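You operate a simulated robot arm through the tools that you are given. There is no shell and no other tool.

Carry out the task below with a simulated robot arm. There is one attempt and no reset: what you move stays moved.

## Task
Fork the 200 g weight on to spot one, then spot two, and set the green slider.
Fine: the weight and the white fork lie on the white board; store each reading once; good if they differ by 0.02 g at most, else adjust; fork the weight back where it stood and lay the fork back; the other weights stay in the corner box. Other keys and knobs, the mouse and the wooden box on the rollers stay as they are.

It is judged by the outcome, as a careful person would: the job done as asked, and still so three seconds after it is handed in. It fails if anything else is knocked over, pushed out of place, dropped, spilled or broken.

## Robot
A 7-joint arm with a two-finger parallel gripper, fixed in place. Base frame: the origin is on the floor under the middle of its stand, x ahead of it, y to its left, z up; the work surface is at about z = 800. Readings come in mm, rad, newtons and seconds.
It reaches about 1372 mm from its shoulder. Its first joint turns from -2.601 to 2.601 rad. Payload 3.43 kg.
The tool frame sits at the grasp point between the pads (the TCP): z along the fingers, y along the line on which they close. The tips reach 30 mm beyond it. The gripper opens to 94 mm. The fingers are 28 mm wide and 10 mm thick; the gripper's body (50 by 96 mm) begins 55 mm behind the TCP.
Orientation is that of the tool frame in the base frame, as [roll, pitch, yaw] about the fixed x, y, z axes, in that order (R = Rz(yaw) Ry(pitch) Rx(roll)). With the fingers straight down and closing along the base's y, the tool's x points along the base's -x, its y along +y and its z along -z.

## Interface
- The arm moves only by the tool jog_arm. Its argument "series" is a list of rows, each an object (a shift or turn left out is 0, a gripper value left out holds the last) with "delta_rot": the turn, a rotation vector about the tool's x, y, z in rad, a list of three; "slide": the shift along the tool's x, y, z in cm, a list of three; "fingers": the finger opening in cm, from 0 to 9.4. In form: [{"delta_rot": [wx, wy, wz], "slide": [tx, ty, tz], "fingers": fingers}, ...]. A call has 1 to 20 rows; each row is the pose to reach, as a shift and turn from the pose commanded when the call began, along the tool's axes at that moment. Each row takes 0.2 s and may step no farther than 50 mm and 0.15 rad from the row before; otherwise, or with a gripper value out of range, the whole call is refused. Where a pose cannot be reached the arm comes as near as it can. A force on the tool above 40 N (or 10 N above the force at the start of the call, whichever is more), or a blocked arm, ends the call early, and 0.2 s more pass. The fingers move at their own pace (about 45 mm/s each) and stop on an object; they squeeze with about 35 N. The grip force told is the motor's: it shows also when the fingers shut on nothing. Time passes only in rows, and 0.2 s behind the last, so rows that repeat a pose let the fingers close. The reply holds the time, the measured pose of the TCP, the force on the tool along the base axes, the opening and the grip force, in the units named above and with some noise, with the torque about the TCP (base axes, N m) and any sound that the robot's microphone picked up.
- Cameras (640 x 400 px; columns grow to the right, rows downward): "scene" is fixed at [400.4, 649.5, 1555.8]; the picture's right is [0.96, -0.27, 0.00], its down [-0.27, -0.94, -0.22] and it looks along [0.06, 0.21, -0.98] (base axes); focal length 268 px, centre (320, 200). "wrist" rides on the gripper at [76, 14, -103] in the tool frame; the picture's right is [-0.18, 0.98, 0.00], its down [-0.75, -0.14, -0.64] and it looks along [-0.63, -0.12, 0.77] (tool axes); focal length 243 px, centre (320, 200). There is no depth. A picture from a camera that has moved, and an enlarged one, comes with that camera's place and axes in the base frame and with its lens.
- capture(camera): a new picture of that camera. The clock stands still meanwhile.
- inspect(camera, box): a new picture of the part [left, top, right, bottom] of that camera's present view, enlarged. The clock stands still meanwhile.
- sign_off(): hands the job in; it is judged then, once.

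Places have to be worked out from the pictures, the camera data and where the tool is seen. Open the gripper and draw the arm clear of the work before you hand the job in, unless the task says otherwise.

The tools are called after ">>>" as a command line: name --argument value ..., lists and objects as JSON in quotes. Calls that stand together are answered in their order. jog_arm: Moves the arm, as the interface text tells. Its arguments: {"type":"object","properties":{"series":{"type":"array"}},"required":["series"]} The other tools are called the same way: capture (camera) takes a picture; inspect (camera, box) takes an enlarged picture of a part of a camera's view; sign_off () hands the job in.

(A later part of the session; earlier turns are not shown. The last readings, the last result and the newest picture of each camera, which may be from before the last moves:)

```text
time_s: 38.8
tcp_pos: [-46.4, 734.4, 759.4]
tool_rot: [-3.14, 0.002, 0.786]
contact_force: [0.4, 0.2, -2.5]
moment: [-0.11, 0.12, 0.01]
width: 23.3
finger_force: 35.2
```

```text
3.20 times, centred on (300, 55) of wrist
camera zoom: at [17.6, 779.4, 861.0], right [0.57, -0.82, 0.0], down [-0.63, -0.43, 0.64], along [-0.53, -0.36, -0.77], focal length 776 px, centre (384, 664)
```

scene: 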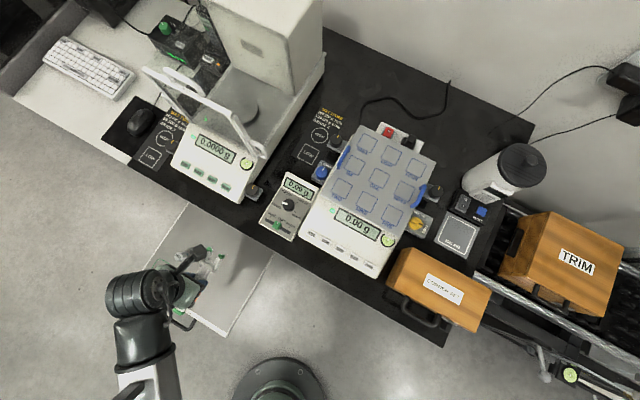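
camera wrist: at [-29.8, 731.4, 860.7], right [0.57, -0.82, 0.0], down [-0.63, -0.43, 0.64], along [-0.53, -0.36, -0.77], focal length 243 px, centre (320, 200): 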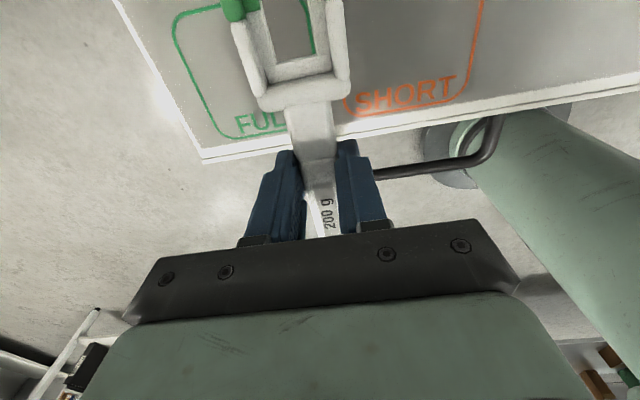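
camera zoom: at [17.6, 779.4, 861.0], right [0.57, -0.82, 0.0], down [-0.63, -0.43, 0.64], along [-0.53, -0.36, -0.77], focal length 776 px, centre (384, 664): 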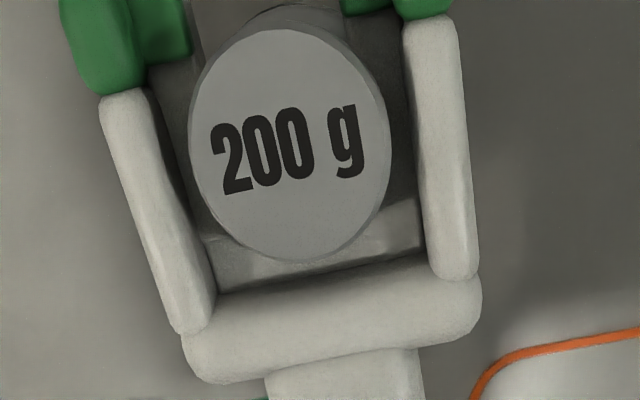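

The weight now hangs upright in the fork. I raise it smoothly, straight up, to clear the bench height.

>>> jog_arm --series '[{"slide": [0, 0, -0.5], "fingers": 1.5}, {"slide": [0, 0, -1.5], "fingers": 1.5}, {"slide": [0, 0, -3], "fingers": 1.5}, {"slide": [0, 0, -5], "fingers": 1.5}, {"slide": [0, 0, -7.3], "fingers": 1.5}, {"slide": [0, 0, -9.8], "fingers": 1.5}, {"slide": [0, 0, -12.3], "fingers": 1.5}, {"slide": [0, 0, -14.8], "fingers": 1.5}, {"slide": [0, 0, -17.3], "fingers": 1.5}, {"slide": [0, 0, -19.8], "fingers": 1.5}, {"slide": [0, 0, -22.3], "fingers": 1.5}, {"slide": [0, 0, -24.5], "fingers": 1.5}, {"slide": [0, 0, -26.3], "fingers": 1.5}, {"slide": [0, 0, -27.5], "fingers": 1.5}, {"slide": [0, 0, -28], "fingers": 1.5}, {"slide": [0, 0, -28], "fingers": 1.5}]'

>>> capture --camera "scene"

>>> inspect --camera "wrist" --box '[200, 0, 400, 110]'

```text
time_s: 42.2
tcp_pos: [-44.5, 735.0, 1038.7]
tool_rot: [-3.14, 0.003, 0.785]
contact_force: [0.6, -0.1, -2.9]
moment: [-0.1, 0.1, 0.0]
width: 23.2
finger_force: 35.0
```

```text
taken
```

scene: 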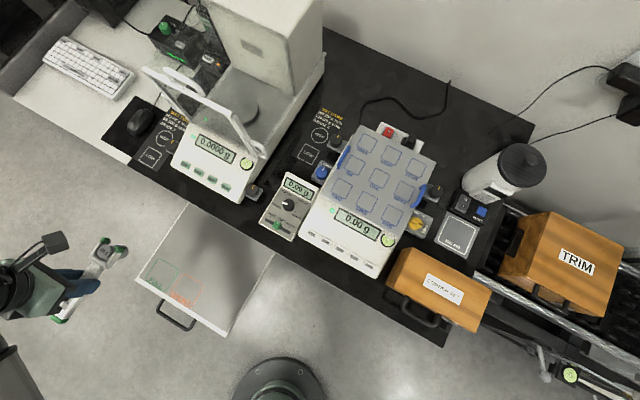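

```text
3.20 times, centred on (300, 55) of wrist
camera zoom: at [18.5, 779.5, 1141.0], right [0.57, -0.82, 0.0], down [-0.63, -0.43, 0.64], along [-0.53, -0.36, -0.77], focal length 776 px, centre (384, 664)
```

zoom: 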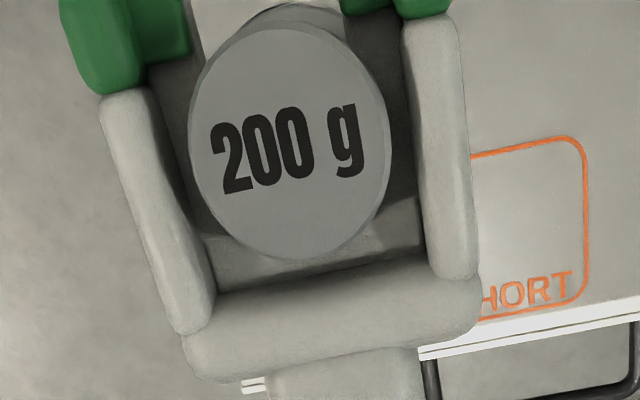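

The weight rides steadily in the fork. I carry it across at z ≈ 1039, turning the fork to heading ~10°, to above spot ONE.

>>> jog_arm --series '[{"slide": [0.45, 0.37, 0], "delta_rot": [0, 0, 0.006], "fingers": 1.5}, {"slide": [1.35, 1.11, 0], "delta_rot": [0, 0, 0.018], "fingers": 1.5}, {"slide": [3.15, 2.58, 0], "delta_rot": [0, 0, 0.043], "fingers": 1.5}, {"slide": [5.4, 4.43, 0], "delta_rot": [0, 0, 0.073], "fingers": 1.5}, {"slide": [8.1, 6.65, 0], "delta_rot": [0, 0, 0.11], "fingers": 1.5}, {"slide": [10.8, 8.86, 0], "delta_rot": [0, 0, 0.147], "fingers": 1.5}, {"slide": [13.5, 11.08, 0], "delta_rot": [0, 0, 0.183], "fingers": 1.5}, {"slide": [16.2, 13.3, 0], "delta_rot": [0, 0, 0.22], "fingers": 1.5}, {"slide": [18.9, 15.5, 0], "delta_rot": [0, 0, 0.257], "fingers": 1.5}, {"slide": [21.6, 17.7, 0], "delta_rot": [0, 0, 0.293], "fingers": 1.5}, {"slide": [24.3, 19.9, 0], "delta_rot": [0, 0, 0.33], "fingers": 1.5}, {"slide": [27.0, 22.2, 0], "delta_rot": [0, 0, 0.367], "fingers": 1.5}, {"slide": [29.7, 24.4, 0], "delta_rot": [0, 0, 0.403], "fingers": 1.5}, {"slide": [32.4, 26.6, 0], "delta_rot": [0, 0, 0.44], "fingers": 1.5}, {"slide": [35.1, 28.8, 0], "delta_rot": [0, 0, 0.477], "fingers": 1.5}, {"slide": [37.8, 31.0, 0], "delta_rot": [0, 0, 0.513], "fingers": 1.5}, {"slide": [40.5, 33.2, 0], "delta_rot": [0, 0, 0.55], "fingers": 1.5}, {"slide": [42.8, 35.1, 0], "delta_rot": [0, 0, 0.58], "fingers": 1.5}, {"slide": [44.3, 36.4, 0], "delta_rot": [0, 0, 0.602], "fingers": 1.5}, {"slide": [45.0, 36.9, 0], "delta_rot": [0, 0, 0.611], "fingers": 1.5}]'

>>> capture --camera "scene"

>>> capture --camera "wrist"

```text
time_s: 46.4
tcp_pos: [533.9, 792.9, 1038.3]
tool_rot: [3.141, 0.002, 0.173]
contact_force: [-1.1, 0.5, -1.2]
moment: [-0.06, 0.14, 0.01]
width: 23.3
finger_force: 34.6
```

```text
taken
```

scene: 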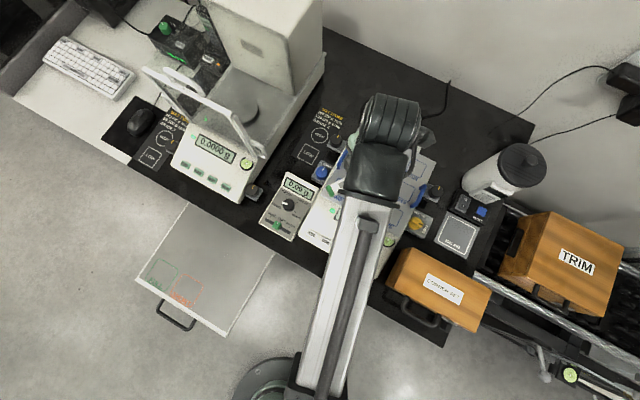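

```text
taken
camera wrist: at [611.6, 792.7, 1139.1], right [-0.01, -1.0, 0.0], down [-0.76, 0.01, 0.64], along [-0.64, 0.01, -0.76], focal length 243 px, centre (320, 200)
```

wrist: 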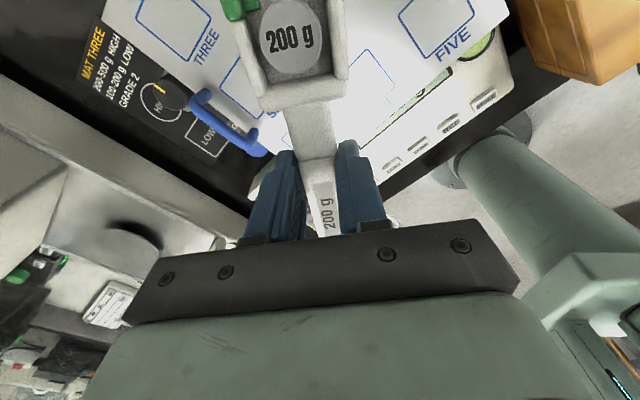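

The weight is held over the pan centre. I enlarge the wrist view to refine where spot ONE lies from its neighbours.

>>> inspect --camera "wrist" --box '[120, 0, 520, 190]'

>>> inspect --camera "wrist" --box '[200, 0, 420, 130]'

```text
1.60 times, centred on (320, 95) of wrist
camera zoom: at [611.6, 792.7, 1139.1], right [-0.01, -1.0, 0.0], down [-0.76, 0.01, 0.64], along [-0.64, 0.01, -0.76], focal length 388 px, centre (320, 368)
```

zoom: 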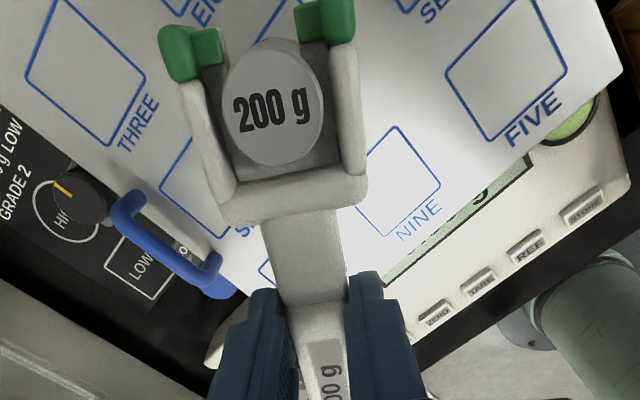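

```text
2.91 times, centred on (310, 65) of wrist
camera zoom: at [611.6, 792.7, 1139.1], right [-0.01, -1.0, 0.0], down [-0.76, 0.01, 0.64], along [-0.64, 0.01, -0.76], focal length 706 px, centre (349, 593)
```

zoom: 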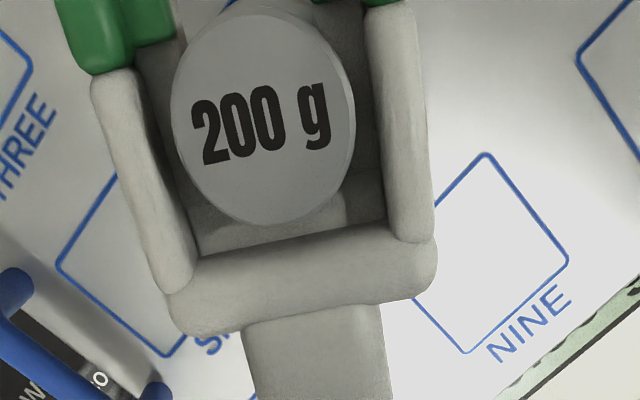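

Spot ONE comes out near (600.5, 805), and the weight hangs at about (598.6, 804). I shift 2 mm and descend to ~17 mm above the pan, then look again.

>>> jog_arm --series '[{"slide": [0.1, -0.03, 0.5], "fingers": 1.5}, {"slide": [0.2, -0.06, 1.5], "fingers": 1.5}, {"slide": [0.21, -0.06, 2.8], "fingers": 1.5}, {"slide": [0.21, -0.06, 4.0], "fingers": 1.5}, {"slide": [0.21, -0.06, 4.9], "fingers": 1.5}, {"slide": [0.21, -0.06, 5.3], "fingers": 1.5}, {"slide": [0.21, -0.06, 5.3], "fingers": 1.5}]'

>>> inspect --camera "wrist" --box '[120, 0, 520, 190]'

>>> inspect --camera "scene" --box '[310, 110, 450, 260]'

```text
time_s: 48.0
tcp_pos: [536.5, 793.6, 984.2]
tool_rot: [-3.141, 0.001, 0.173]
contact_force: [0.2, -0.8, -2.4]
moment: [-0.01, 0.16, -0.05]
width: 23.4
finger_force: 35.2
```

```text
1.60 times, centred on (320, 95) of wrist
camera zoom: at [613.4, 793.8, 1086.0], right [-0.01, -1.0, 0.0], down [-0.76, 0.01, 0.64], along [-0.64, 0.01, -0.76], focal length 388 px, centre (320, 368)
```

zoom: 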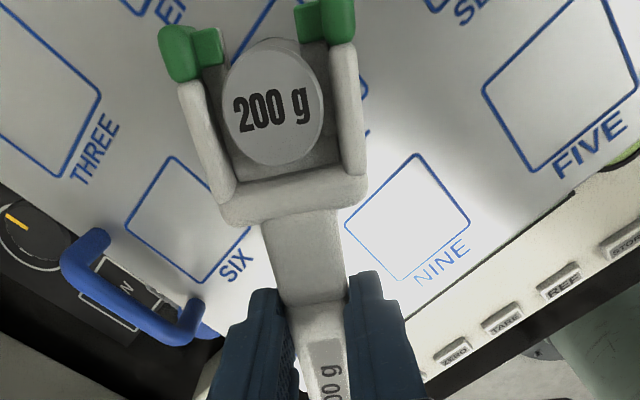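

```text
2.67 times, centred on (380, 185) of scene
camera zoom: at [400.4, 649.5, 1555.8], right [0.96, -0.27, 0.0], down [-0.27, -0.94, -0.22], along [0.06, 0.21, -0.98], focal length 714 px, centre (160, 240)
```

zoom: 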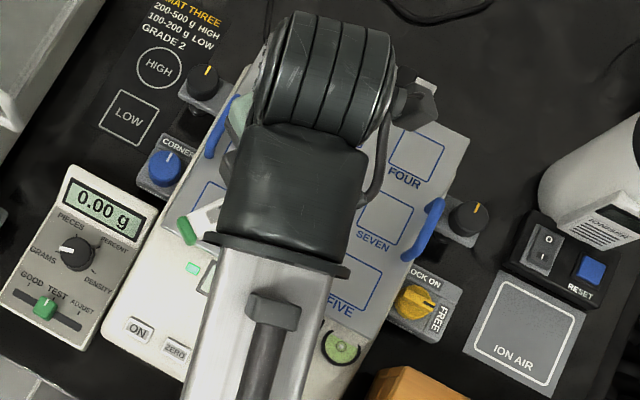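

The pan is about z 906 and the weight is within 2 mm of spot ONE's centre. I trim that and descend to just above contact.

>>> jog_arm --series '[{"slide": [-0.08, 0.03, 0.3], "fingers": 1.5}, {"slide": [-0.15, 0.06, 0.7], "fingers": 1.5}, {"slide": [-0.15, 0.06, 1.0], "fingers": 1.5}, {"slide": [-0.15, 0.06, 1.2], "fingers": 1.5}, {"slide": [-0.15, 0.06, 1.3], "fingers": 1.5}, {"slide": [-0.15, 0.06, 1.3], "fingers": 1.5}]'

>>> inspect --camera "wrist" --box '[200, 0, 400, 110]'

```text
time_s: 49.4
tcp_pos: [533.9, 792.3, 971.4]
tool_rot: [3.141, 0.002, 0.175]
contact_force: [-0.3, 0.7, -1.2]
moment: [-0.02, 0.0, 0.0]
width: 23.2
finger_force: 34.4
```

```text
3.20 times, centred on (300, 55) of wrist
camera zoom: at [611.7, 793.0, 1073.0], right [-0.01, -1.0, 0.0], down [-0.77, 0.01, 0.64], along [-0.64, 0.01, -0.77], focal length 776 px, centre (384, 664)
```

zoom: 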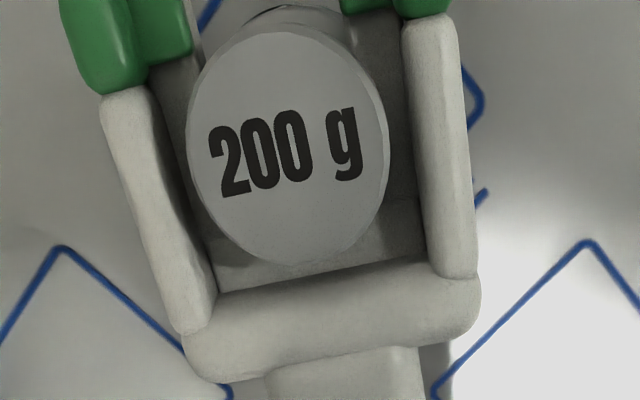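

The moment dropped to zero, so the weight already stands on the pan with the ledge free under the knob. I check the readout on the visible small display and the position before withdrawing.

>>> inspect --camera "scene" --box '[255, 165, 335, 245]'

>>> inspect --camera "wrist" --box '[120, 0, 520, 190]'

```text
5.00 times, centred on (295, 205) of scene
camera zoom: at [400.4, 649.5, 1555.8], right [0.96, -0.27, 0.0], down [-0.27, -0.94, -0.22], along [0.06, 0.21, -0.98], focal length 1339 px, centre (445, 175)
```

zoom: 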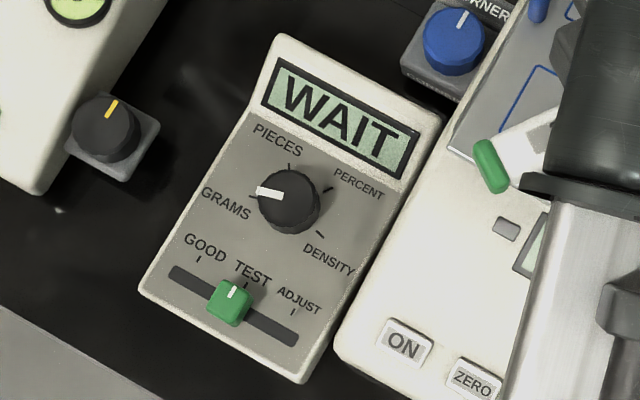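

```text
1.60 times, centred on (320, 95) of wrist
camera zoom: at [611.7, 793.0, 1073.0], right [-0.01, -1.0, 0.0], down [-0.77, 0.01, 0.64], along [-0.64, 0.01, -0.77], focal length 388 px, centre (320, 368)
```

zoom: 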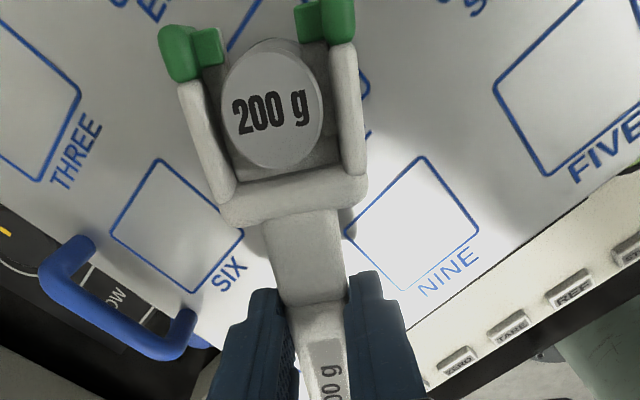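

The display says WAIT and the stability light is off while it settles. Before withdrawing I measure the knob's height relative to the ledge pads more precisely.

>>> inspect --camera "wrist" --box '[250, 0, 330, 90]'

>>> inspect --camera "wrist" --box '[250, 0, 330, 50]'

```text
4.44 times, centred on (290, 45) of wrist
camera zoom: at [611.7, 793.0, 1073.0], right [-0.01, -1.0, 0.0], down [-0.77, 0.01, 0.64], along [-0.64, 0.01, -0.77], focal length 1078 px, centre (453, 889)
```

zoom: 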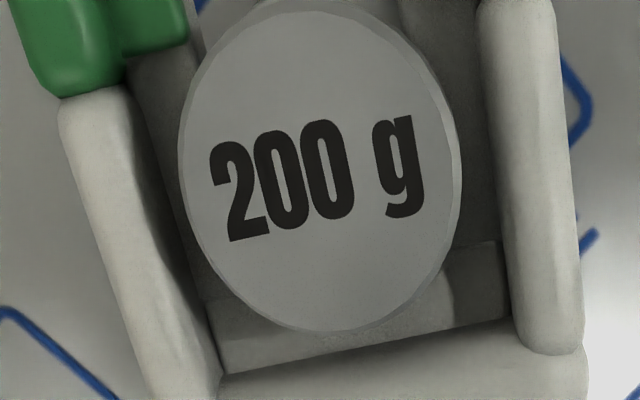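

```text
8.00 times, centred on (290, 25) of wrist
camera zoom: at [611.7, 793.0, 1073.0], right [-0.01, -1.0, 0.0], down [-0.77, 0.01, 0.64], along [-0.64, 0.01, -0.77], focal length 1941 px, centre (560, 1600)
```

zoom: 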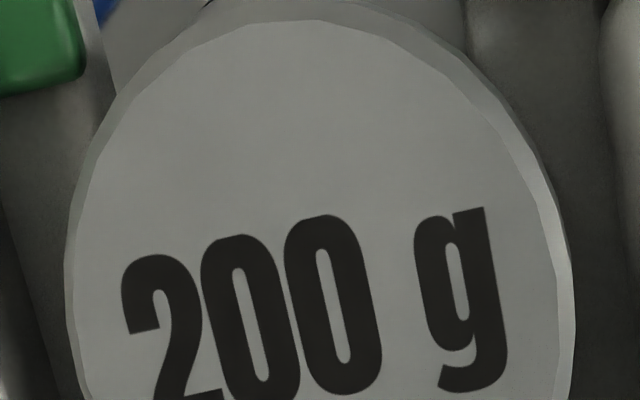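

The knob floats only ~1.6 mm above the ledge here; the pads need ~2.5 mm. I lower 2 mm more, matching the on-board insertion height, and check nothing touches.

>>> jog_arm --series '[{"slide": [0, 0, 0.1], "fingers": 1.5}, {"slide": [0, 0, 0.2], "fingers": 1.5}, {"slide": [0, 0, 0.2], "fingers": 1.5}]'

>>> inspect --camera "wrist" --box '[250, 0, 330, 90]'

```text
time_s: 50.2
tcp_pos: [532.7, 793.7, 968.7]
tool_rot: [3.141, 0.003, 0.176]
contact_force: [0.6, -0.2, -0.1]
moment: [0.03, -0.01, 0.02]
width: 23.1
finger_force: 34.9
```

```text
4.44 times, centred on (290, 45) of wrist
camera zoom: at [611.8, 792.9, 1071.1], right [-0.01, -1.0, 0.0], down [-0.76, 0.01, 0.64], along [-0.64, 0.01, -0.76], focal length 1078 px, centre (453, 889)
```

zoom: 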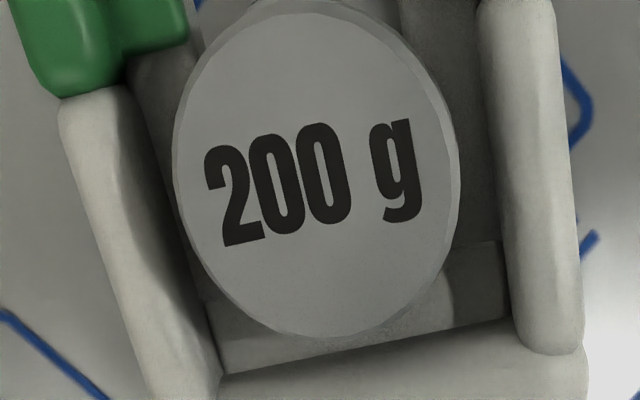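

Clearance now matches the on-board insertion. I withdraw the fork straight back along its axis in small steps.

>>> jog_arm --series '[{"slide": [-0.3, 0, 0], "fingers": 1.5}, {"slide": [-0.8, 0, 0], "fingers": 1.5}, {"slide": [-1.4, 0, 0], "fingers": 1.5}, {"slide": [-2.0, 0, 0], "fingers": 1.5}, {"slide": [-2.0, 0, 0], "fingers": 1.5}]'

>>> inspect --camera "wrist" --box '[200, 0, 400, 110]'

```text
time_s: 51.4
tcp_pos: [512.9, 789.9, 969.1]
tool_rot: [-3.142, 0.004, 0.175]
contact_force: [-0.4, -0.3, -0.8]
moment: [-0.02, 0.01, 0.02]
width: 23.0
finger_force: 35.5
```

```text
3.20 times, centred on (300, 55) of wrist
camera zoom: at [591.7, 789.3, 1071.2], right [-0.01, -1.0, 0.0], down [-0.76, 0.01, 0.64], along [-0.64, 0.01, -0.76], focal length 776 px, centre (384, 664)
```

zoom: 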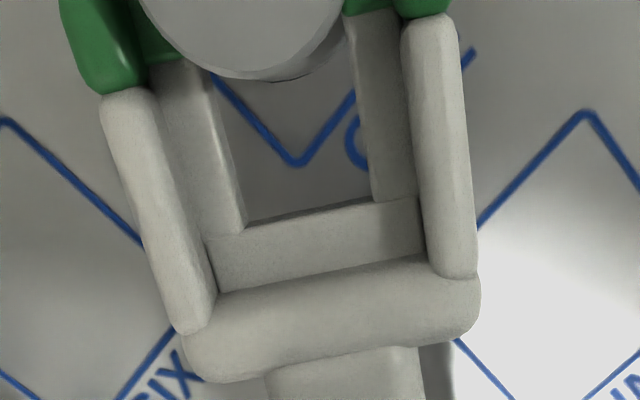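

The weight stayed put on spot ONE. I withdraw another 40 mm and then raise the fork clear.

>>> jog_arm --series '[{"slide": [-0.8, 0, 0], "fingers": 1.5}, {"slide": [-1.8, 0, 0], "fingers": 1.5}, {"slide": [-3.0, 0, 0], "fingers": 1.5}, {"slide": [-4.0, 0, 0], "fingers": 1.5}, {"slide": [-4.0, 0, -1], "fingers": 1.5}, {"slide": [-4.0, 0, -3], "fingers": 1.5}, {"slide": [-4.0, 0, -6], "fingers": 1.5}, {"slide": [-4.0, 0, -9], "fingers": 1.5}, {"slide": [-4.0, 0, -11], "fingers": 1.5}, {"slide": [-4.0, 0, -11], "fingers": 1.5}]'

>>> capture --camera "scene"

>>> inspect --camera "scene" --box '[255, 165, 335, 245]'

```text
time_s: 53.6
tcp_pos: [476.1, 782.1, 1079.3]
tool_rot: [-3.141, 0.004, 0.173]
contact_force: [-0.1, -0.8, -0.7]
moment: [0.02, 0.0, 0.03]
width: 23.4
finger_force: 35.0
```

```text
taken
```

scene: 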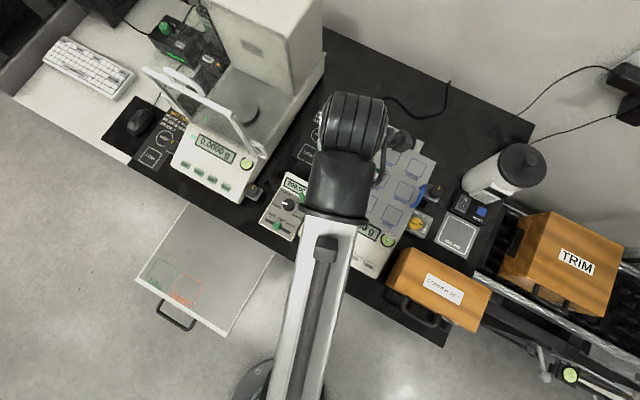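

```text
5.00 times, centred on (295, 205) of scene
camera zoom: at [400.4, 649.5, 1555.8], right [0.96, -0.27, 0.0], down [-0.27, -0.94, -0.22], along [0.06, 0.21, -0.98], focal length 1339 px, centre (445, 175)
```

zoom: 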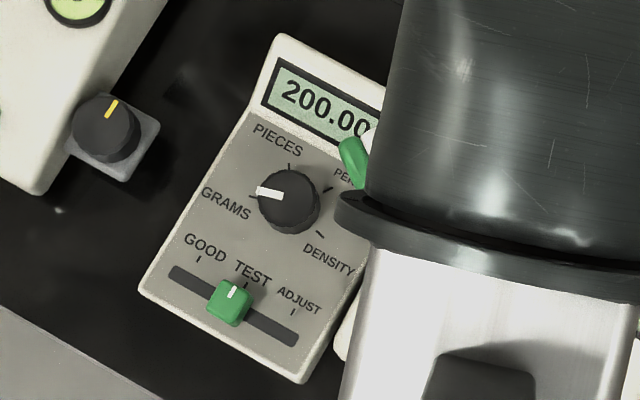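

The repeater shows about 200.00 g. To press STORE with bare fingers I first lay the fork back at its place on the board: across, then down to z ≈ 800.

>>> jog_arm --series '[{"slide": [-2.0, 0.18, 0], "delta_rot": [0, 0, -0.03], "fingers": 1.5}, {"slide": [-6.0, 0.55, 0], "delta_rot": [0, 0, -0.095], "fingers": 1.5}, {"slide": [-10.5, 0.96, 0], "delta_rot": [0, 0, -0.166], "fingers": 1.5}, {"slide": [-15.0, 1.37, 0], "delta_rot": [0, 0, -0.237], "fingers": 1.5}, {"slide": [-19.5, 1.78, 0], "delta_rot": [0, 0, -0.308], "fingers": 1.5}, {"slide": [-24.0, 2.19, 0], "delta_rot": [0, 0, -0.379], "fingers": 1.5}, {"slide": [-28.5, 2.6, 0], "delta_rot": [0, 0, -0.45], "fingers": 1.5}, {"slide": [-33.0, 3.0, 0.5], "delta_rot": [0, 0, -0.521], "fingers": 1.5}, {"slide": [-36.5, 3.33, 2.5], "delta_rot": [0, 0, -0.576], "fingers": 1.5}, {"slide": [-38.95, 3.55, 6], "delta_rot": [0, 0, -0.615], "fingers": 1.5}, {"slide": [-38.95, 3.55, 10], "delta_rot": [0, 0, -0.615], "fingers": 1.5}, {"slide": [-38.95, 3.55, 14.5], "delta_rot": [0, 0, -0.615], "fingers": 1.5}, {"slide": [-38.95, 3.55, 19], "delta_rot": [0, 0, -0.615], "fingers": 1.5}, {"slide": [-38.95, 3.55, 23], "delta_rot": [0, 0, -0.615], "fingers": 1.5}, {"slide": [-38.95, 3.55, 26.5], "delta_rot": [0, 0, -0.615], "fingers": 1.5}, {"slide": [-38.95, 3.55, 27.9], "delta_rot": [0, 0, -0.615], "fingers": 1.5}, {"slide": [-38.95, 3.55, 27.9], "delta_rot": [0, 0, -0.615], "fingers": 1.5}]'

>>> capture --camera "scene"

>>> inspect --camera "scene" --box '[295, 120, 435, 280]'

```text
time_s: 57.2
tcp_pos: [96.3, 679.4, 802.7]
tool_rot: [-3.14, 0.001, 0.792]
contact_force: [0.2, 0.9, -0.9]
moment: [0.02, -0.02, 0.0]
width: 23.4
finger_force: 35.1
```

```text
taken
```

scene: 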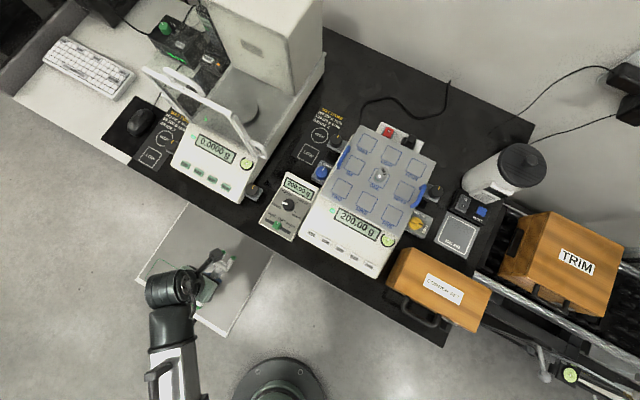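

```text
2.50 times, centred on (365, 200) of scene
camera zoom: at [400.4, 649.5, 1555.8], right [0.96, -0.27, 0.0], down [-0.27, -0.94, -0.22], along [0.06, 0.21, -0.98], focal length 669 px, centre (208, 200)
```

zoom: 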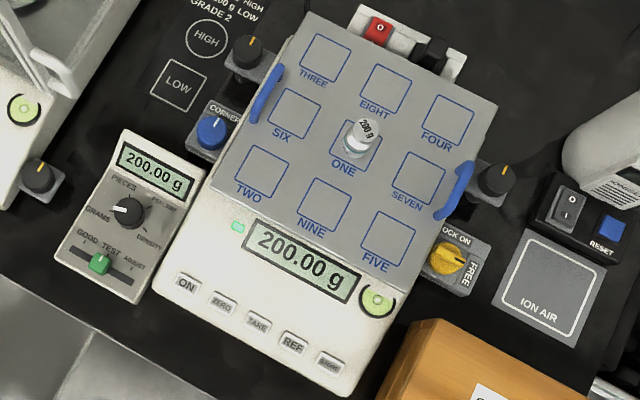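

The balance reads 200.00 g with the stable light on and the weight inside ONE's square. I confirm closely and lower the fork onto the board at its original spot.

>>> inspect --camera "scene" --box '[340, 150, 420, 200]'

>>> jog_arm --series '[{"slide": [0.13, 0.08, 2], "fingers": 1.5}, {"slide": [0.13, 0.08, 4.5], "fingers": 1.5}, {"slide": [0.13, 0.08, 6.5], "fingers": 1.5}, {"slide": [0.13, 0.08, 7.6], "fingers": 1.5}, {"slide": [0.13, 0.08, 8.0], "fingers": 1.5}, {"slide": [0.13, 0.08, 8.2], "fingers": 1.5}, {"slide": [0.13, 0.08, 8.2], "fingers": 1.5}]'

```text
8.00 times, centred on (380, 175) of scene
camera zoom: at [400.4, 649.5, 1555.8], right [0.96, -0.27, 0.0], down [-0.27, -0.94, -0.22], along [0.06, 0.21, -0.98], focal length 2142 px, centre (-160, 400)
```

zoom: 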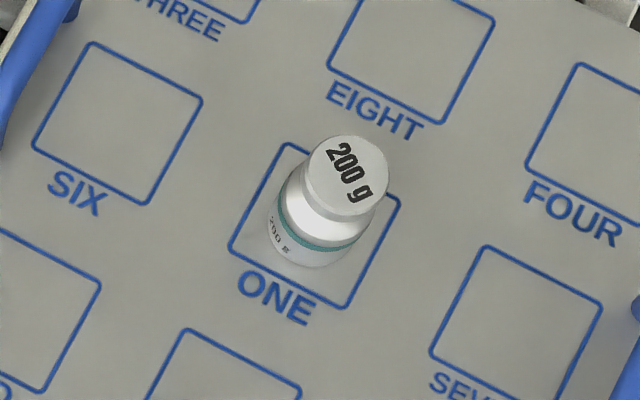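

```text
time_s: 58.8
tcp_pos: [97.8, 679.6, 720.8]
tool_rot: [-3.138, 0.0, 0.792]
contact_force: [-2.5, -1.2, 14.9]
moment: [0.64, -0.67, 0.06]
width: 23.6
finger_force: 34.4
```

The fork's head touches the board first (about 15 N), so it is down. I open the fingers gently and rise straight up.

>>> jog_arm --series '[{"slide": [0, 0, 0], "fingers": 2.8}, {"slide": [0, 0, 0], "fingers": 3.6}, {"slide": [0, 0, 0], "fingers": 4.6}, {"slide": [0, 0, 0], "fingers": 4.6}, {"slide": [0, 0, -1.5], "fingers": 4.6}, {"slide": [0, 0, -4], "fingers": 4.6}, {"slide": [0, 0, -7], "fingers": 4.6}, {"slide": [0, 0, -7], "fingers": 4.6}]'

>>> capture --camera "wrist"

>>> inspect --camera "scene" --box '[120, 200, 290, 340]'

```text
time_s: 60.6
tcp_pos: [99.0, 680.6, 790.5]
tool_rot: [-3.141, 0.001, 0.79]
contact_force: [0.3, -0.4, -0.2]
moment: [-0.02, -0.01, 0.01]
width: 46.0
finger_force: 0.1
```

```text
taken
camera wrist: at [163.2, 724.7, 891.8], right [0.57, -0.82, 0.0], down [-0.63, -0.44, 0.64], along [-0.53, -0.37, -0.77], focal length 243 px, centre (320, 200)
```

wrist: 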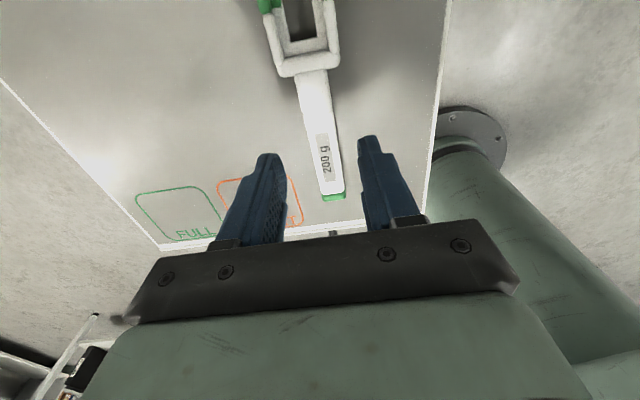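

```text
2.86 times, centred on (205, 270) of scene
camera zoom: at [400.4, 649.5, 1555.8], right [0.96, -0.27, 0.0], down [-0.27, -0.94, -0.22], along [0.06, 0.21, -0.98], focal length 765 px, centre (649, 0)
```

zoom: 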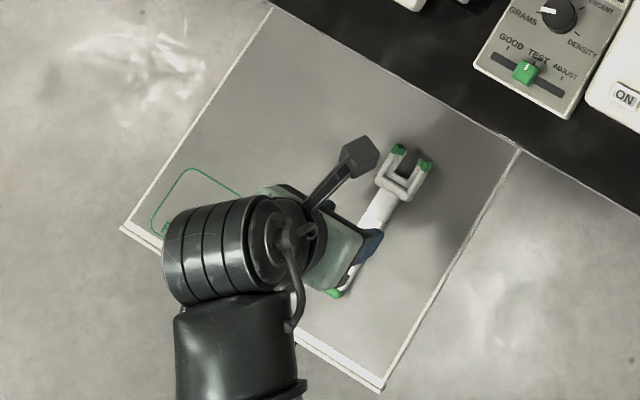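

The fork lies where it was. Now I close the fingers and go up and over to above the STORE key, turning to yaw −45° so the closed tips line up with the key row and the hand stays clear of the wooden box.

>>> jog_arm --series '[{"slide": [0, 0, -4], "fingers": 4.6}, {"slide": [0, 0, -8.5], "fingers": 2}, {"slide": [0, 0, -13], "fingers": 0}, {"slide": [0, 0, -17.5], "fingers": 0}, {"slide": [0, 0, -21], "fingers": 0}, {"slide": [2.2, 3.2, -21], "delta_rot": [0, 0, 0.14], "fingers": 0}, {"slide": [4.4, 6.4, -21], "delta_rot": [0, 0, 0.285], "fingers": 0}, {"slide": [6.5, 9.6, -21], "delta_rot": [0, 0, 0.43], "fingers": 0}, {"slide": [8.7, 12.8, -21], "delta_rot": [0, 0, 0.57], "fingers": 0}, {"slide": [10.9, 16.0, -21], "delta_rot": [0, 0, 0.715], "fingers": 0}, {"slide": [13.1, 19.2, -21], "delta_rot": [0, 0, 0.86], "fingers": 0}, {"slide": [15.3, 22.4, -21], "delta_rot": [0, 0, 1.0], "fingers": 0}, {"slide": [17.4, 25.6, -21], "delta_rot": [0, 0, 1.145], "fingers": 0}, {"slide": [19.6, 28.8, -21], "delta_rot": [0, 0, 1.29], "fingers": 0}, {"slide": [21.8, 32.0, -21], "delta_rot": [0, 0, 1.43], "fingers": 0}, {"slide": [23.98, 35.23, -21], "delta_rot": [0, 0, 1.575], "fingers": 0}, {"slide": [23.98, 35.23, -21], "delta_rot": [0, 0, 1.575], "fingers": 0}]'

>>> capture --camera "wrist"

>>> capture --camera "scene"

```text
time_s: 64.2
tcp_pos: [516.8, 602.4, 999.0]
tool_rot: [3.141, 0.001, -0.788]
contact_force: [-1.0, -0.4, 0.2]
moment: [0.01, -0.01, 0.0]
width: 0.1
finger_force: 32.4
```

```text
taken
camera wrist: at [561.7, 537.8, 1100.5], right [-0.83, -0.56, 0.0], down [-0.43, 0.63, 0.64], along [-0.36, 0.53, -0.77], focal length 243 px, centre (320, 200)
```

wrist: 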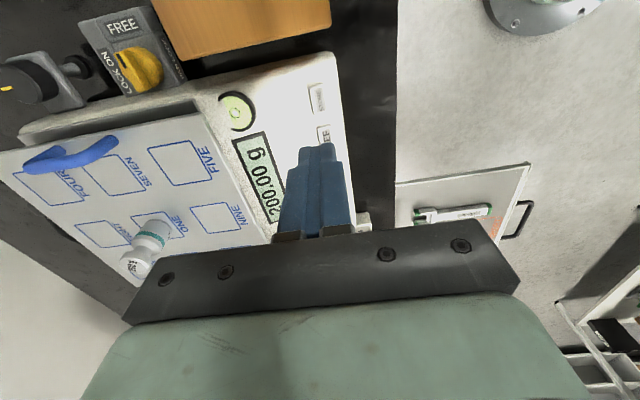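

```text
taken
```

scene: 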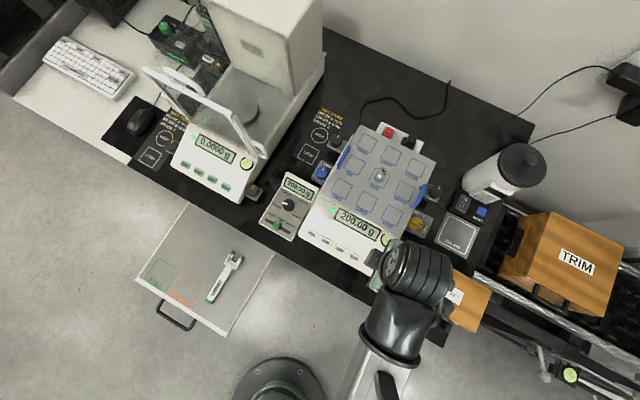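

The wrist camera sees STORE and REF beside the fingertips. I enlarge to get the key's place precisely.

>>> inspect --camera "wrist" --box '[270, 60, 380, 160]'

>>> inspect --camera "scene" --box '[295, 200, 415, 280]'

```text
4.00 times, centred on (325, 110) of wrist
camera zoom: at [561.7, 537.8, 1100.5], right [-0.83, -0.56, 0.0], down [-0.43, 0.63, 0.64], along [-0.36, 0.53, -0.77], focal length 970 px, centre (300, 560)
```

zoom: 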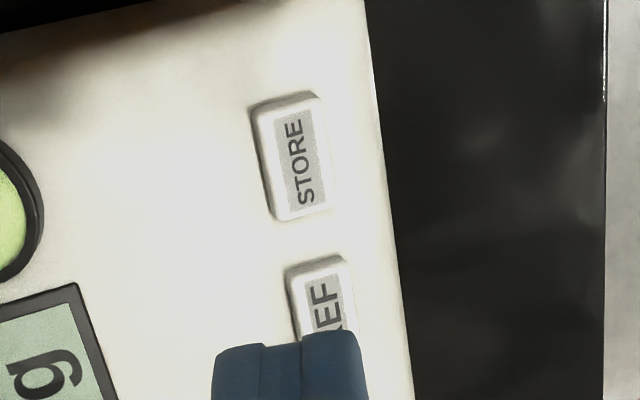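

```text
5.00 times, centred on (355, 240) of scene
camera zoom: at [400.4, 649.5, 1555.8], right [0.96, -0.27, 0.0], down [-0.27, -0.94, -0.22], along [0.06, 0.21, -0.98], focal length 1339 px, centre (145, 0)
```

zoom: 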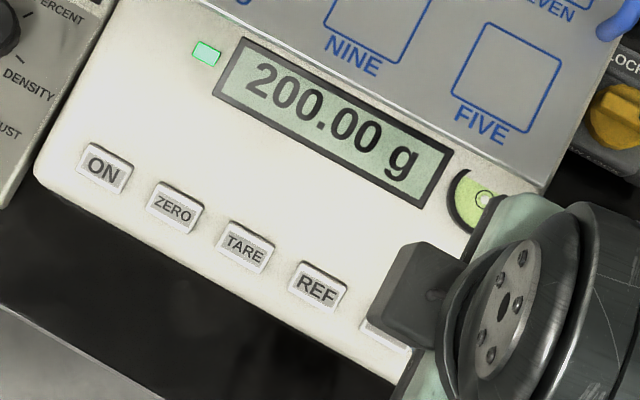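

STORE lies within 1–2 mm of under the TCP. I descend to about 8 mm above it, then check the view before pressing.

>>> jog_arm --series '[{"slide": [-0.1, -0.1, 3.5], "fingers": 0}, {"slide": [-0.15, -0.12, 7], "fingers": 0}, {"slide": [-0.15, -0.12, 9.5], "fingers": 0}, {"slide": [-0.15, -0.12, 11], "fingers": 0}, {"slide": [-0.15, -0.12, 11], "fingers": 0}]'

>>> inspect --camera "wrist" --box '[240, 60, 400, 240]'

```text
time_s: 65.4
tcp_pos: [516.9, 603.4, 887.7]
tool_rot: [3.139, 0.002, -0.785]
contact_force: [-0.4, 0.8, 0.4]
moment: [0.01, -0.03, 0.03]
width: 0.0
finger_force: 33.2
```

```text
2.22 times, centred on (320, 150) of wrist
camera zoom: at [560.6, 540.6, 990.0], right [-0.82, -0.57, 0.0], down [-0.43, 0.63, 0.64], along [-0.36, 0.53, -0.77], focal length 539 px, centre (320, 311)
```

zoom: 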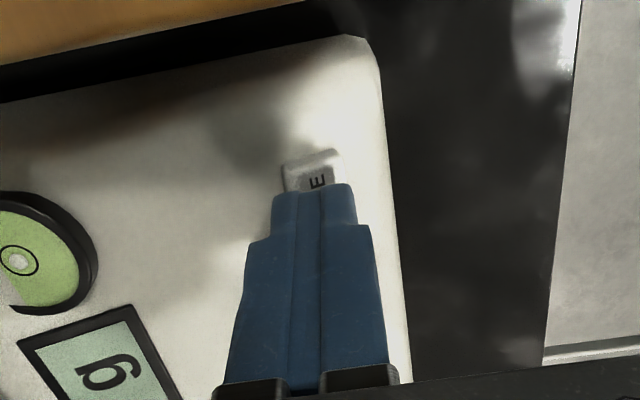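

The tips hover above the key; I shift 3 mm to centre on it and come down 6 mm, watching the force.

>>> jog_arm --series '[{"slide": [0.3, 0.1, 0.2], "fingers": 0}, {"slide": [0.3, 0.1, 0.4], "fingers": 0}, {"slide": [0.3, 0.1, 0.6], "fingers": 0}]'

>>> inspect --camera "wrist" --box '[270, 100, 370, 180]'

```text
time_s: 66.2
tcp_pos: [518.6, 601.8, 882.8]
tool_rot: [3.139, 0.002, -0.786]
contact_force: [-0.5, 0.4, 2.2]
moment: [0.05, 0.0, -0.01]
width: 0.0
finger_force: 32.5
heard: click
```

```text
5.00 times, centred on (320, 140) of wrist
camera zoom: at [563.0, 537.6, 984.3], right [-0.82, -0.57, 0.0], down [-0.43, 0.63, 0.64], along [-0.37, 0.53, -0.77], focal length 1213 px, centre (320, 500)
```

zoom: 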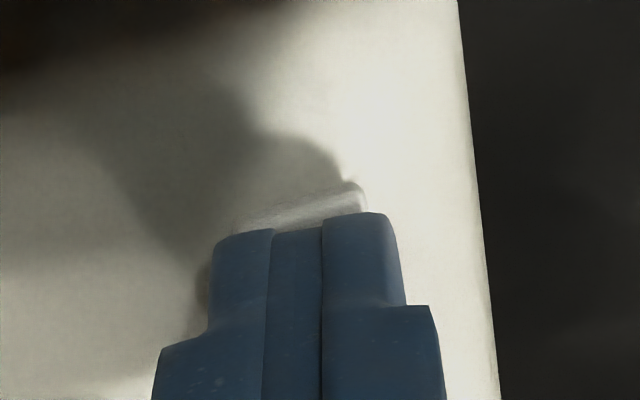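

A click was heard at about 2 N: STORE has been pressed once. I lift straight off and look at the displays.

>>> jog_arm --series '[{"slide": [0, 0, -0.5], "fingers": 0}, {"slide": [0, 0, -1.5], "fingers": 0}, {"slide": [0, 0, -4], "fingers": 0}, {"slide": [0, 0, -8], "fingers": 0}, {"slide": [0, 0, -12], "fingers": 0}, {"slide": [0, 0, -12], "fingers": 0}]'

>>> inspect --camera "scene" --box '[255, 150, 415, 260]'

>>> capture --camera "wrist"

```text
time_s: 67.6
tcp_pos: [518.5, 603.3, 1002.0]
tool_rot: [3.139, 0.003, -0.787]
contact_force: [-0.6, 0.8, 0.1]
moment: [0.0, 0.01, 0.03]
width: 0.1
finger_force: 33.1
```

```text
3.64 times, centred on (335, 205) of scene
camera zoom: at [400.4, 649.5, 1555.8], right [0.96, -0.27, 0.0], down [-0.27, -0.94, -0.22], along [0.06, 0.21, -0.98], focal length 974 px, centre (266, 182)
```

zoom: 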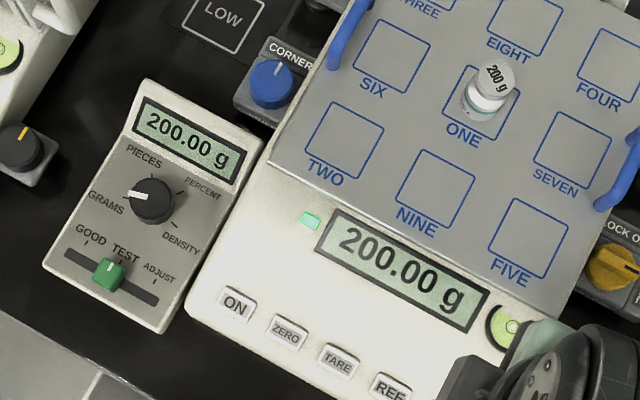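

```text
taken
camera wrist: at [563.8, 538.7, 1103.8], right [-0.82, -0.57, 0.0], down [-0.43, 0.63, 0.64], along [-0.37, 0.53, -0.77], focal length 243 px, centre (320, 200)
```

wrist: 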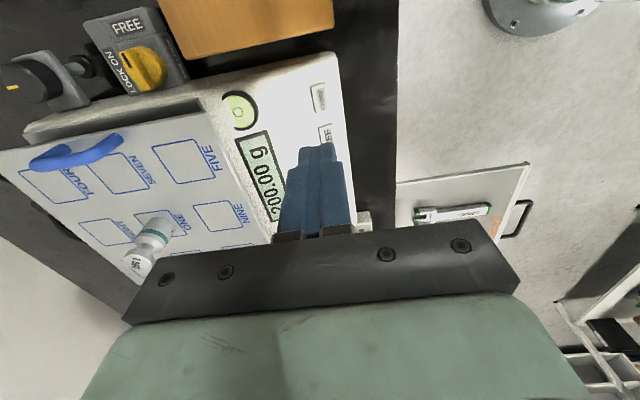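

The first reading, 200.00 g, is stored (one click) and all else is unchanged. I return to above the fork, opening the fingers on the way.

>>> jog_arm --series '[{"slide": [-3.19, 2.21, 0], "delta_rot": [0, 0, -0.143], "fingers": 0}, {"slide": [-6.38, 4.42, 0], "delta_rot": [0, 0, -0.287], "fingers": 0}, {"slide": [-9.57, 6.63, 0], "delta_rot": [0, 0, -0.43], "fingers": 0}, {"slide": [-12.76, 8.84, 0], "delta_rot": [0, 0, -0.573], "fingers": 0}, {"slide": [-15.95, 11.05, 0], "delta_rot": [0, 0, -0.717], "fingers": 0}, {"slide": [-19.13, 13.27, 0], "delta_rot": [0, 0, -0.86], "fingers": 0}, {"slide": [-22.32, 15.48, 0], "delta_rot": [0, 0, -1.003], "fingers": 0}, {"slide": [-25.51, 17.69, 0], "delta_rot": [0, 0, -1.147], "fingers": 2}, {"slide": [-28.7, 19.9, 0], "delta_rot": [0, 0, -1.29], "fingers": 4.6}, {"slide": [-31.89, 22.11, 0], "delta_rot": [0, 0, -1.433], "fingers": 4.6}, {"slide": [-35.08, 24.32, 2], "delta_rot": [0, 0, -1.577], "fingers": 4.6}, {"slide": [-35.08, 24.32, 6], "delta_rot": [0, 0, -1.577], "fingers": 4.6}, {"slide": [-35.08, 24.32, 10.5], "delta_rot": [0, 0, -1.577], "fingers": 4.6}, {"slide": [-35.08, 24.32, 15], "delta_rot": [0, 0, -1.577], "fingers": 4.6}, {"slide": [-35.08, 24.32, 19], "delta_rot": [0, 0, -1.577], "fingers": 4.6}, {"slide": [-35.08, 24.32, 21.5], "delta_rot": [0, 0, -1.577], "fingers": 4.6}, {"slide": [-35.08, 24.32, 21.5], "delta_rot": [0, 0, -1.577], "fingers": 4.6}]'

>>> capture --camera "wrist"

>>> inspect --camera "wrist" --box '[240, 60, 410, 210]'

```text
time_s: 71.2
tcp_pos: [98.0, 677.1, 788.9]
tool_rot: [-3.14, 0.001, 0.793]
contact_force: [0.1, -0.4, -0.2]
moment: [-0.01, 0.01, -0.02]
width: 45.9
finger_force: 0.1
```

```text
taken
camera wrist: at [162.0, 721.9, 890.3], right [0.57, -0.82, 0.0], down [-0.63, -0.44, 0.64], along [-0.53, -0.37, -0.77], focal length 243 px, centre (320, 200)
```

wrist: 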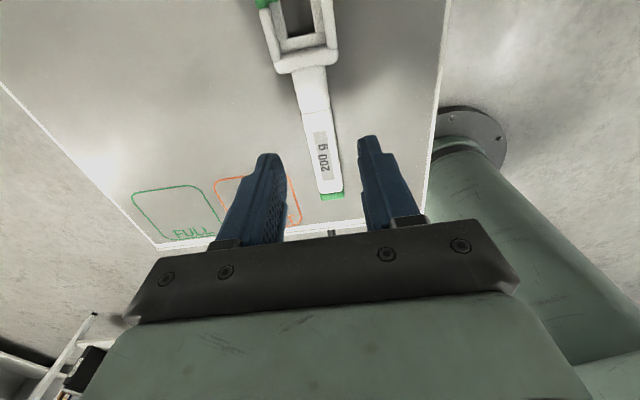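

```text
2.67 times, centred on (325, 135) of wrist
camera zoom: at [162.0, 721.9, 890.3], right [0.57, -0.82, 0.0], down [-0.63, -0.44, 0.64], along [-0.53, -0.37, -0.77], focal length 647 px, centre (307, 373)
```

zoom: 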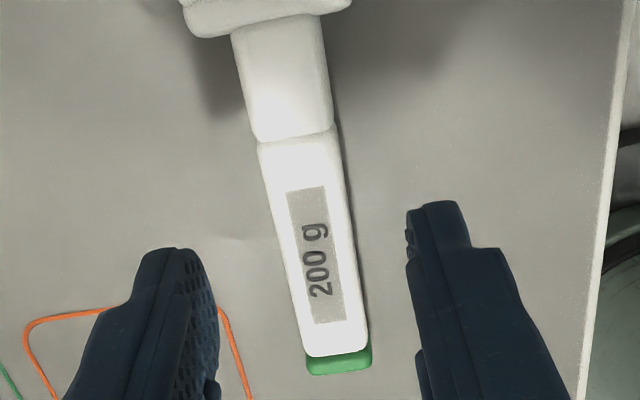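

The fork is 1.7 mm toward −y of my line now; I shift onto its axis, descend to z ≈ 720.5 and grip it again.

>>> jog_arm --series '[{"slide": [0, -0.17, 1.5], "fingers": 4.6}, {"slide": [0, -0.17, 3.5], "fingers": 4.6}, {"slide": [0, -0.17, 5.3], "fingers": 4.6}, {"slide": [0, -0.17, 6.4], "fingers": 4.6}, {"slide": [0, -0.17, 6.85], "fingers": 4.6}, {"slide": [0, -0.17, 6.85], "fingers": 3.2}, {"slide": [0, -0.17, 6.85], "fingers": 1.5}, {"slide": [0, -0.17, 6.85], "fingers": 1.5}, {"slide": [0, -0.17, 6.85], "fingers": 1.5}]'

>>> capture --camera "wrist"

```text
time_s: 73.2
tcp_pos: [96.5, 678.2, 720.3]
tool_rot: [-3.14, 0.001, 0.792]
contact_force: [-0.2, 0.3, -0.2]
moment: [-0.02, -0.01, 0.03]
width: 23.4
finger_force: 35.1
```

```text
taken
camera wrist: at [160.6, 723.2, 822.0], right [0.57, -0.82, 0.0], down [-0.63, -0.44, 0.64], along [-0.53, -0.37, -0.77], focal length 243 px, centre (320, 200)
```

wrist: 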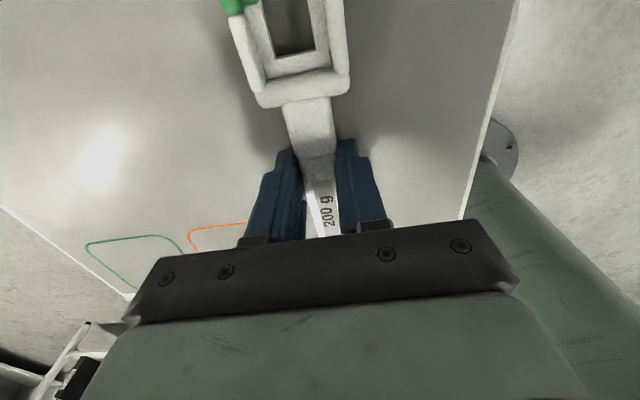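

Gripped cleanly with no side load. I enlarge the head to measure its new place in the tool frame, then lift it.

>>> inspect --camera "wrist" --box '[210, 0, 370, 120]'

>>> jog_arm --series '[{"slide": [0, 0, -0.5], "fingers": 1.5}, {"slide": [0, 0, -2], "fingers": 1.5}, {"slide": [0, 0, -5], "fingers": 1.5}, {"slide": [0, 0, -9.5], "fingers": 1.5}, {"slide": [0, 0, -14], "fingers": 1.5}, {"slide": [0, 0, -18.5], "fingers": 1.5}, {"slide": [0, 0, -23], "fingers": 1.5}, {"slide": [0, 0, -27.5], "fingers": 1.5}, {"slide": [0, 0, -32], "fingers": 1.5}, {"slide": [0, 0, -35], "fingers": 1.5}, {"slide": [0, 0, -36], "fingers": 1.5}, {"slide": [0, 0, -36], "fingers": 1.5}]'

>>> inspect --camera "wrist" --box '[210, 0, 370, 120]'

```text
3.33 times, centred on (290, 60) of wrist
camera zoom: at [160.6, 723.2, 822.0], right [0.57, -0.82, 0.0], down [-0.63, -0.44, 0.64], along [-0.53, -0.37, -0.77], focal length 809 px, centre (420, 667)
```

zoom: 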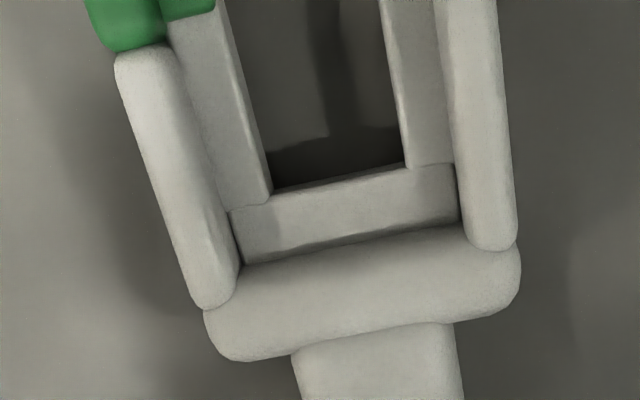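

```text
time_s: 75.8
tcp_pos: [98.2, 679.3, 1079.8]
tool_rot: [3.141, 0.001, 0.793]
contact_force: [-0.2, -0.2, -0.6]
moment: [-0.03, 0.03, 0.02]
width: 23.2
finger_force: 35.0
```

```text
3.33 times, centred on (290, 60) of wrist
camera zoom: at [162.0, 722.9, 1181.9], right [0.57, -0.82, 0.0], down [-0.63, -0.44, 0.64], along [-0.53, -0.37, -0.77], focal length 809 px, centre (420, 667)
```

zoom: 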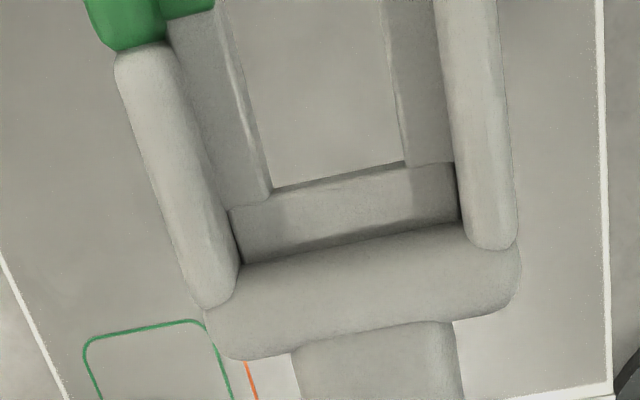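

The fork is now about 2.8 mm further forward in the grip (ledge back at x≈59.2, centred in y). I carry it over to hover above the weight on ONE, so I can sight the knob through the prong gap.

>>> jog_arm --series '[{"slide": [1.9, 1.1, 0], "delta_rot": [0, 0, 0.03], "fingers": 1.5}, {"slide": [5.8, 3.4, 0], "delta_rot": [0, 0, 0.093], "fingers": 1.5}, {"slide": [9.6, 5.7, 0], "delta_rot": [0, 0, 0.155], "fingers": 1.5}, {"slide": [13.4, 8.0, 0], "delta_rot": [0, 0, 0.216], "fingers": 1.5}, {"slide": [17.3, 10.3, 0], "delta_rot": [0, 0, 0.278], "fingers": 1.5}, {"slide": [21.1, 12.6, 0], "delta_rot": [0, 0, 0.34], "fingers": 1.5}, {"slide": [25.0, 14.8, 0], "delta_rot": [0, 0, 0.402], "fingers": 1.5}, {"slide": [28.8, 17.1, 0], "delta_rot": [0, 0, 0.464], "fingers": 1.5}, {"slide": [32.6, 19.4, 0], "delta_rot": [0, 0, 0.525], "fingers": 1.5}, {"slide": [36.1, 21.5, 0], "delta_rot": [0, 0, 0.581], "fingers": 1.5}, {"slide": [38.39, 22.84, 0], "delta_rot": [0, 0, 0.618], "fingers": 1.5}, {"slide": [38.39, 22.84, 0], "delta_rot": [0, 0, 0.618], "fingers": 1.5}]'

>>> inspect --camera "wrist" --box '[200, 0, 400, 110]'

```text
time_s: 78.4
tcp_pos: [529.7, 790.6, 1079.2]
tool_rot: [3.14, 0.005, 0.173]
contact_force: [-0.1, -0.2, -1.0]
moment: [0.03, 0.03, 0.01]
width: 23.6
finger_force: 35.2
```

```text
3.20 times, centred on (300, 55) of wrist
camera zoom: at [608.4, 790.8, 1180.8], right [-0.01, -1.0, 0.0], down [-0.76, 0.01, 0.64], along [-0.64, 0.01, -0.76], focal length 776 px, centre (384, 664)
```

zoom: 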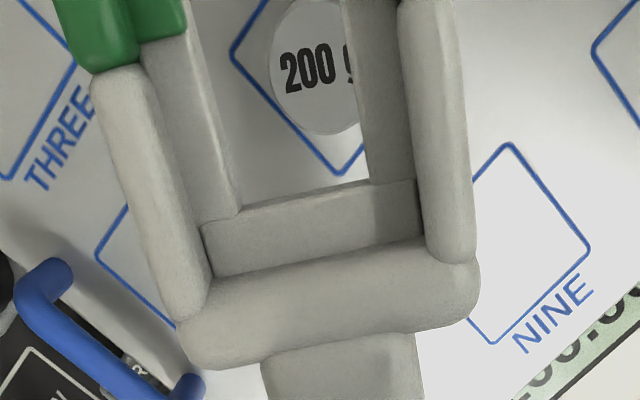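

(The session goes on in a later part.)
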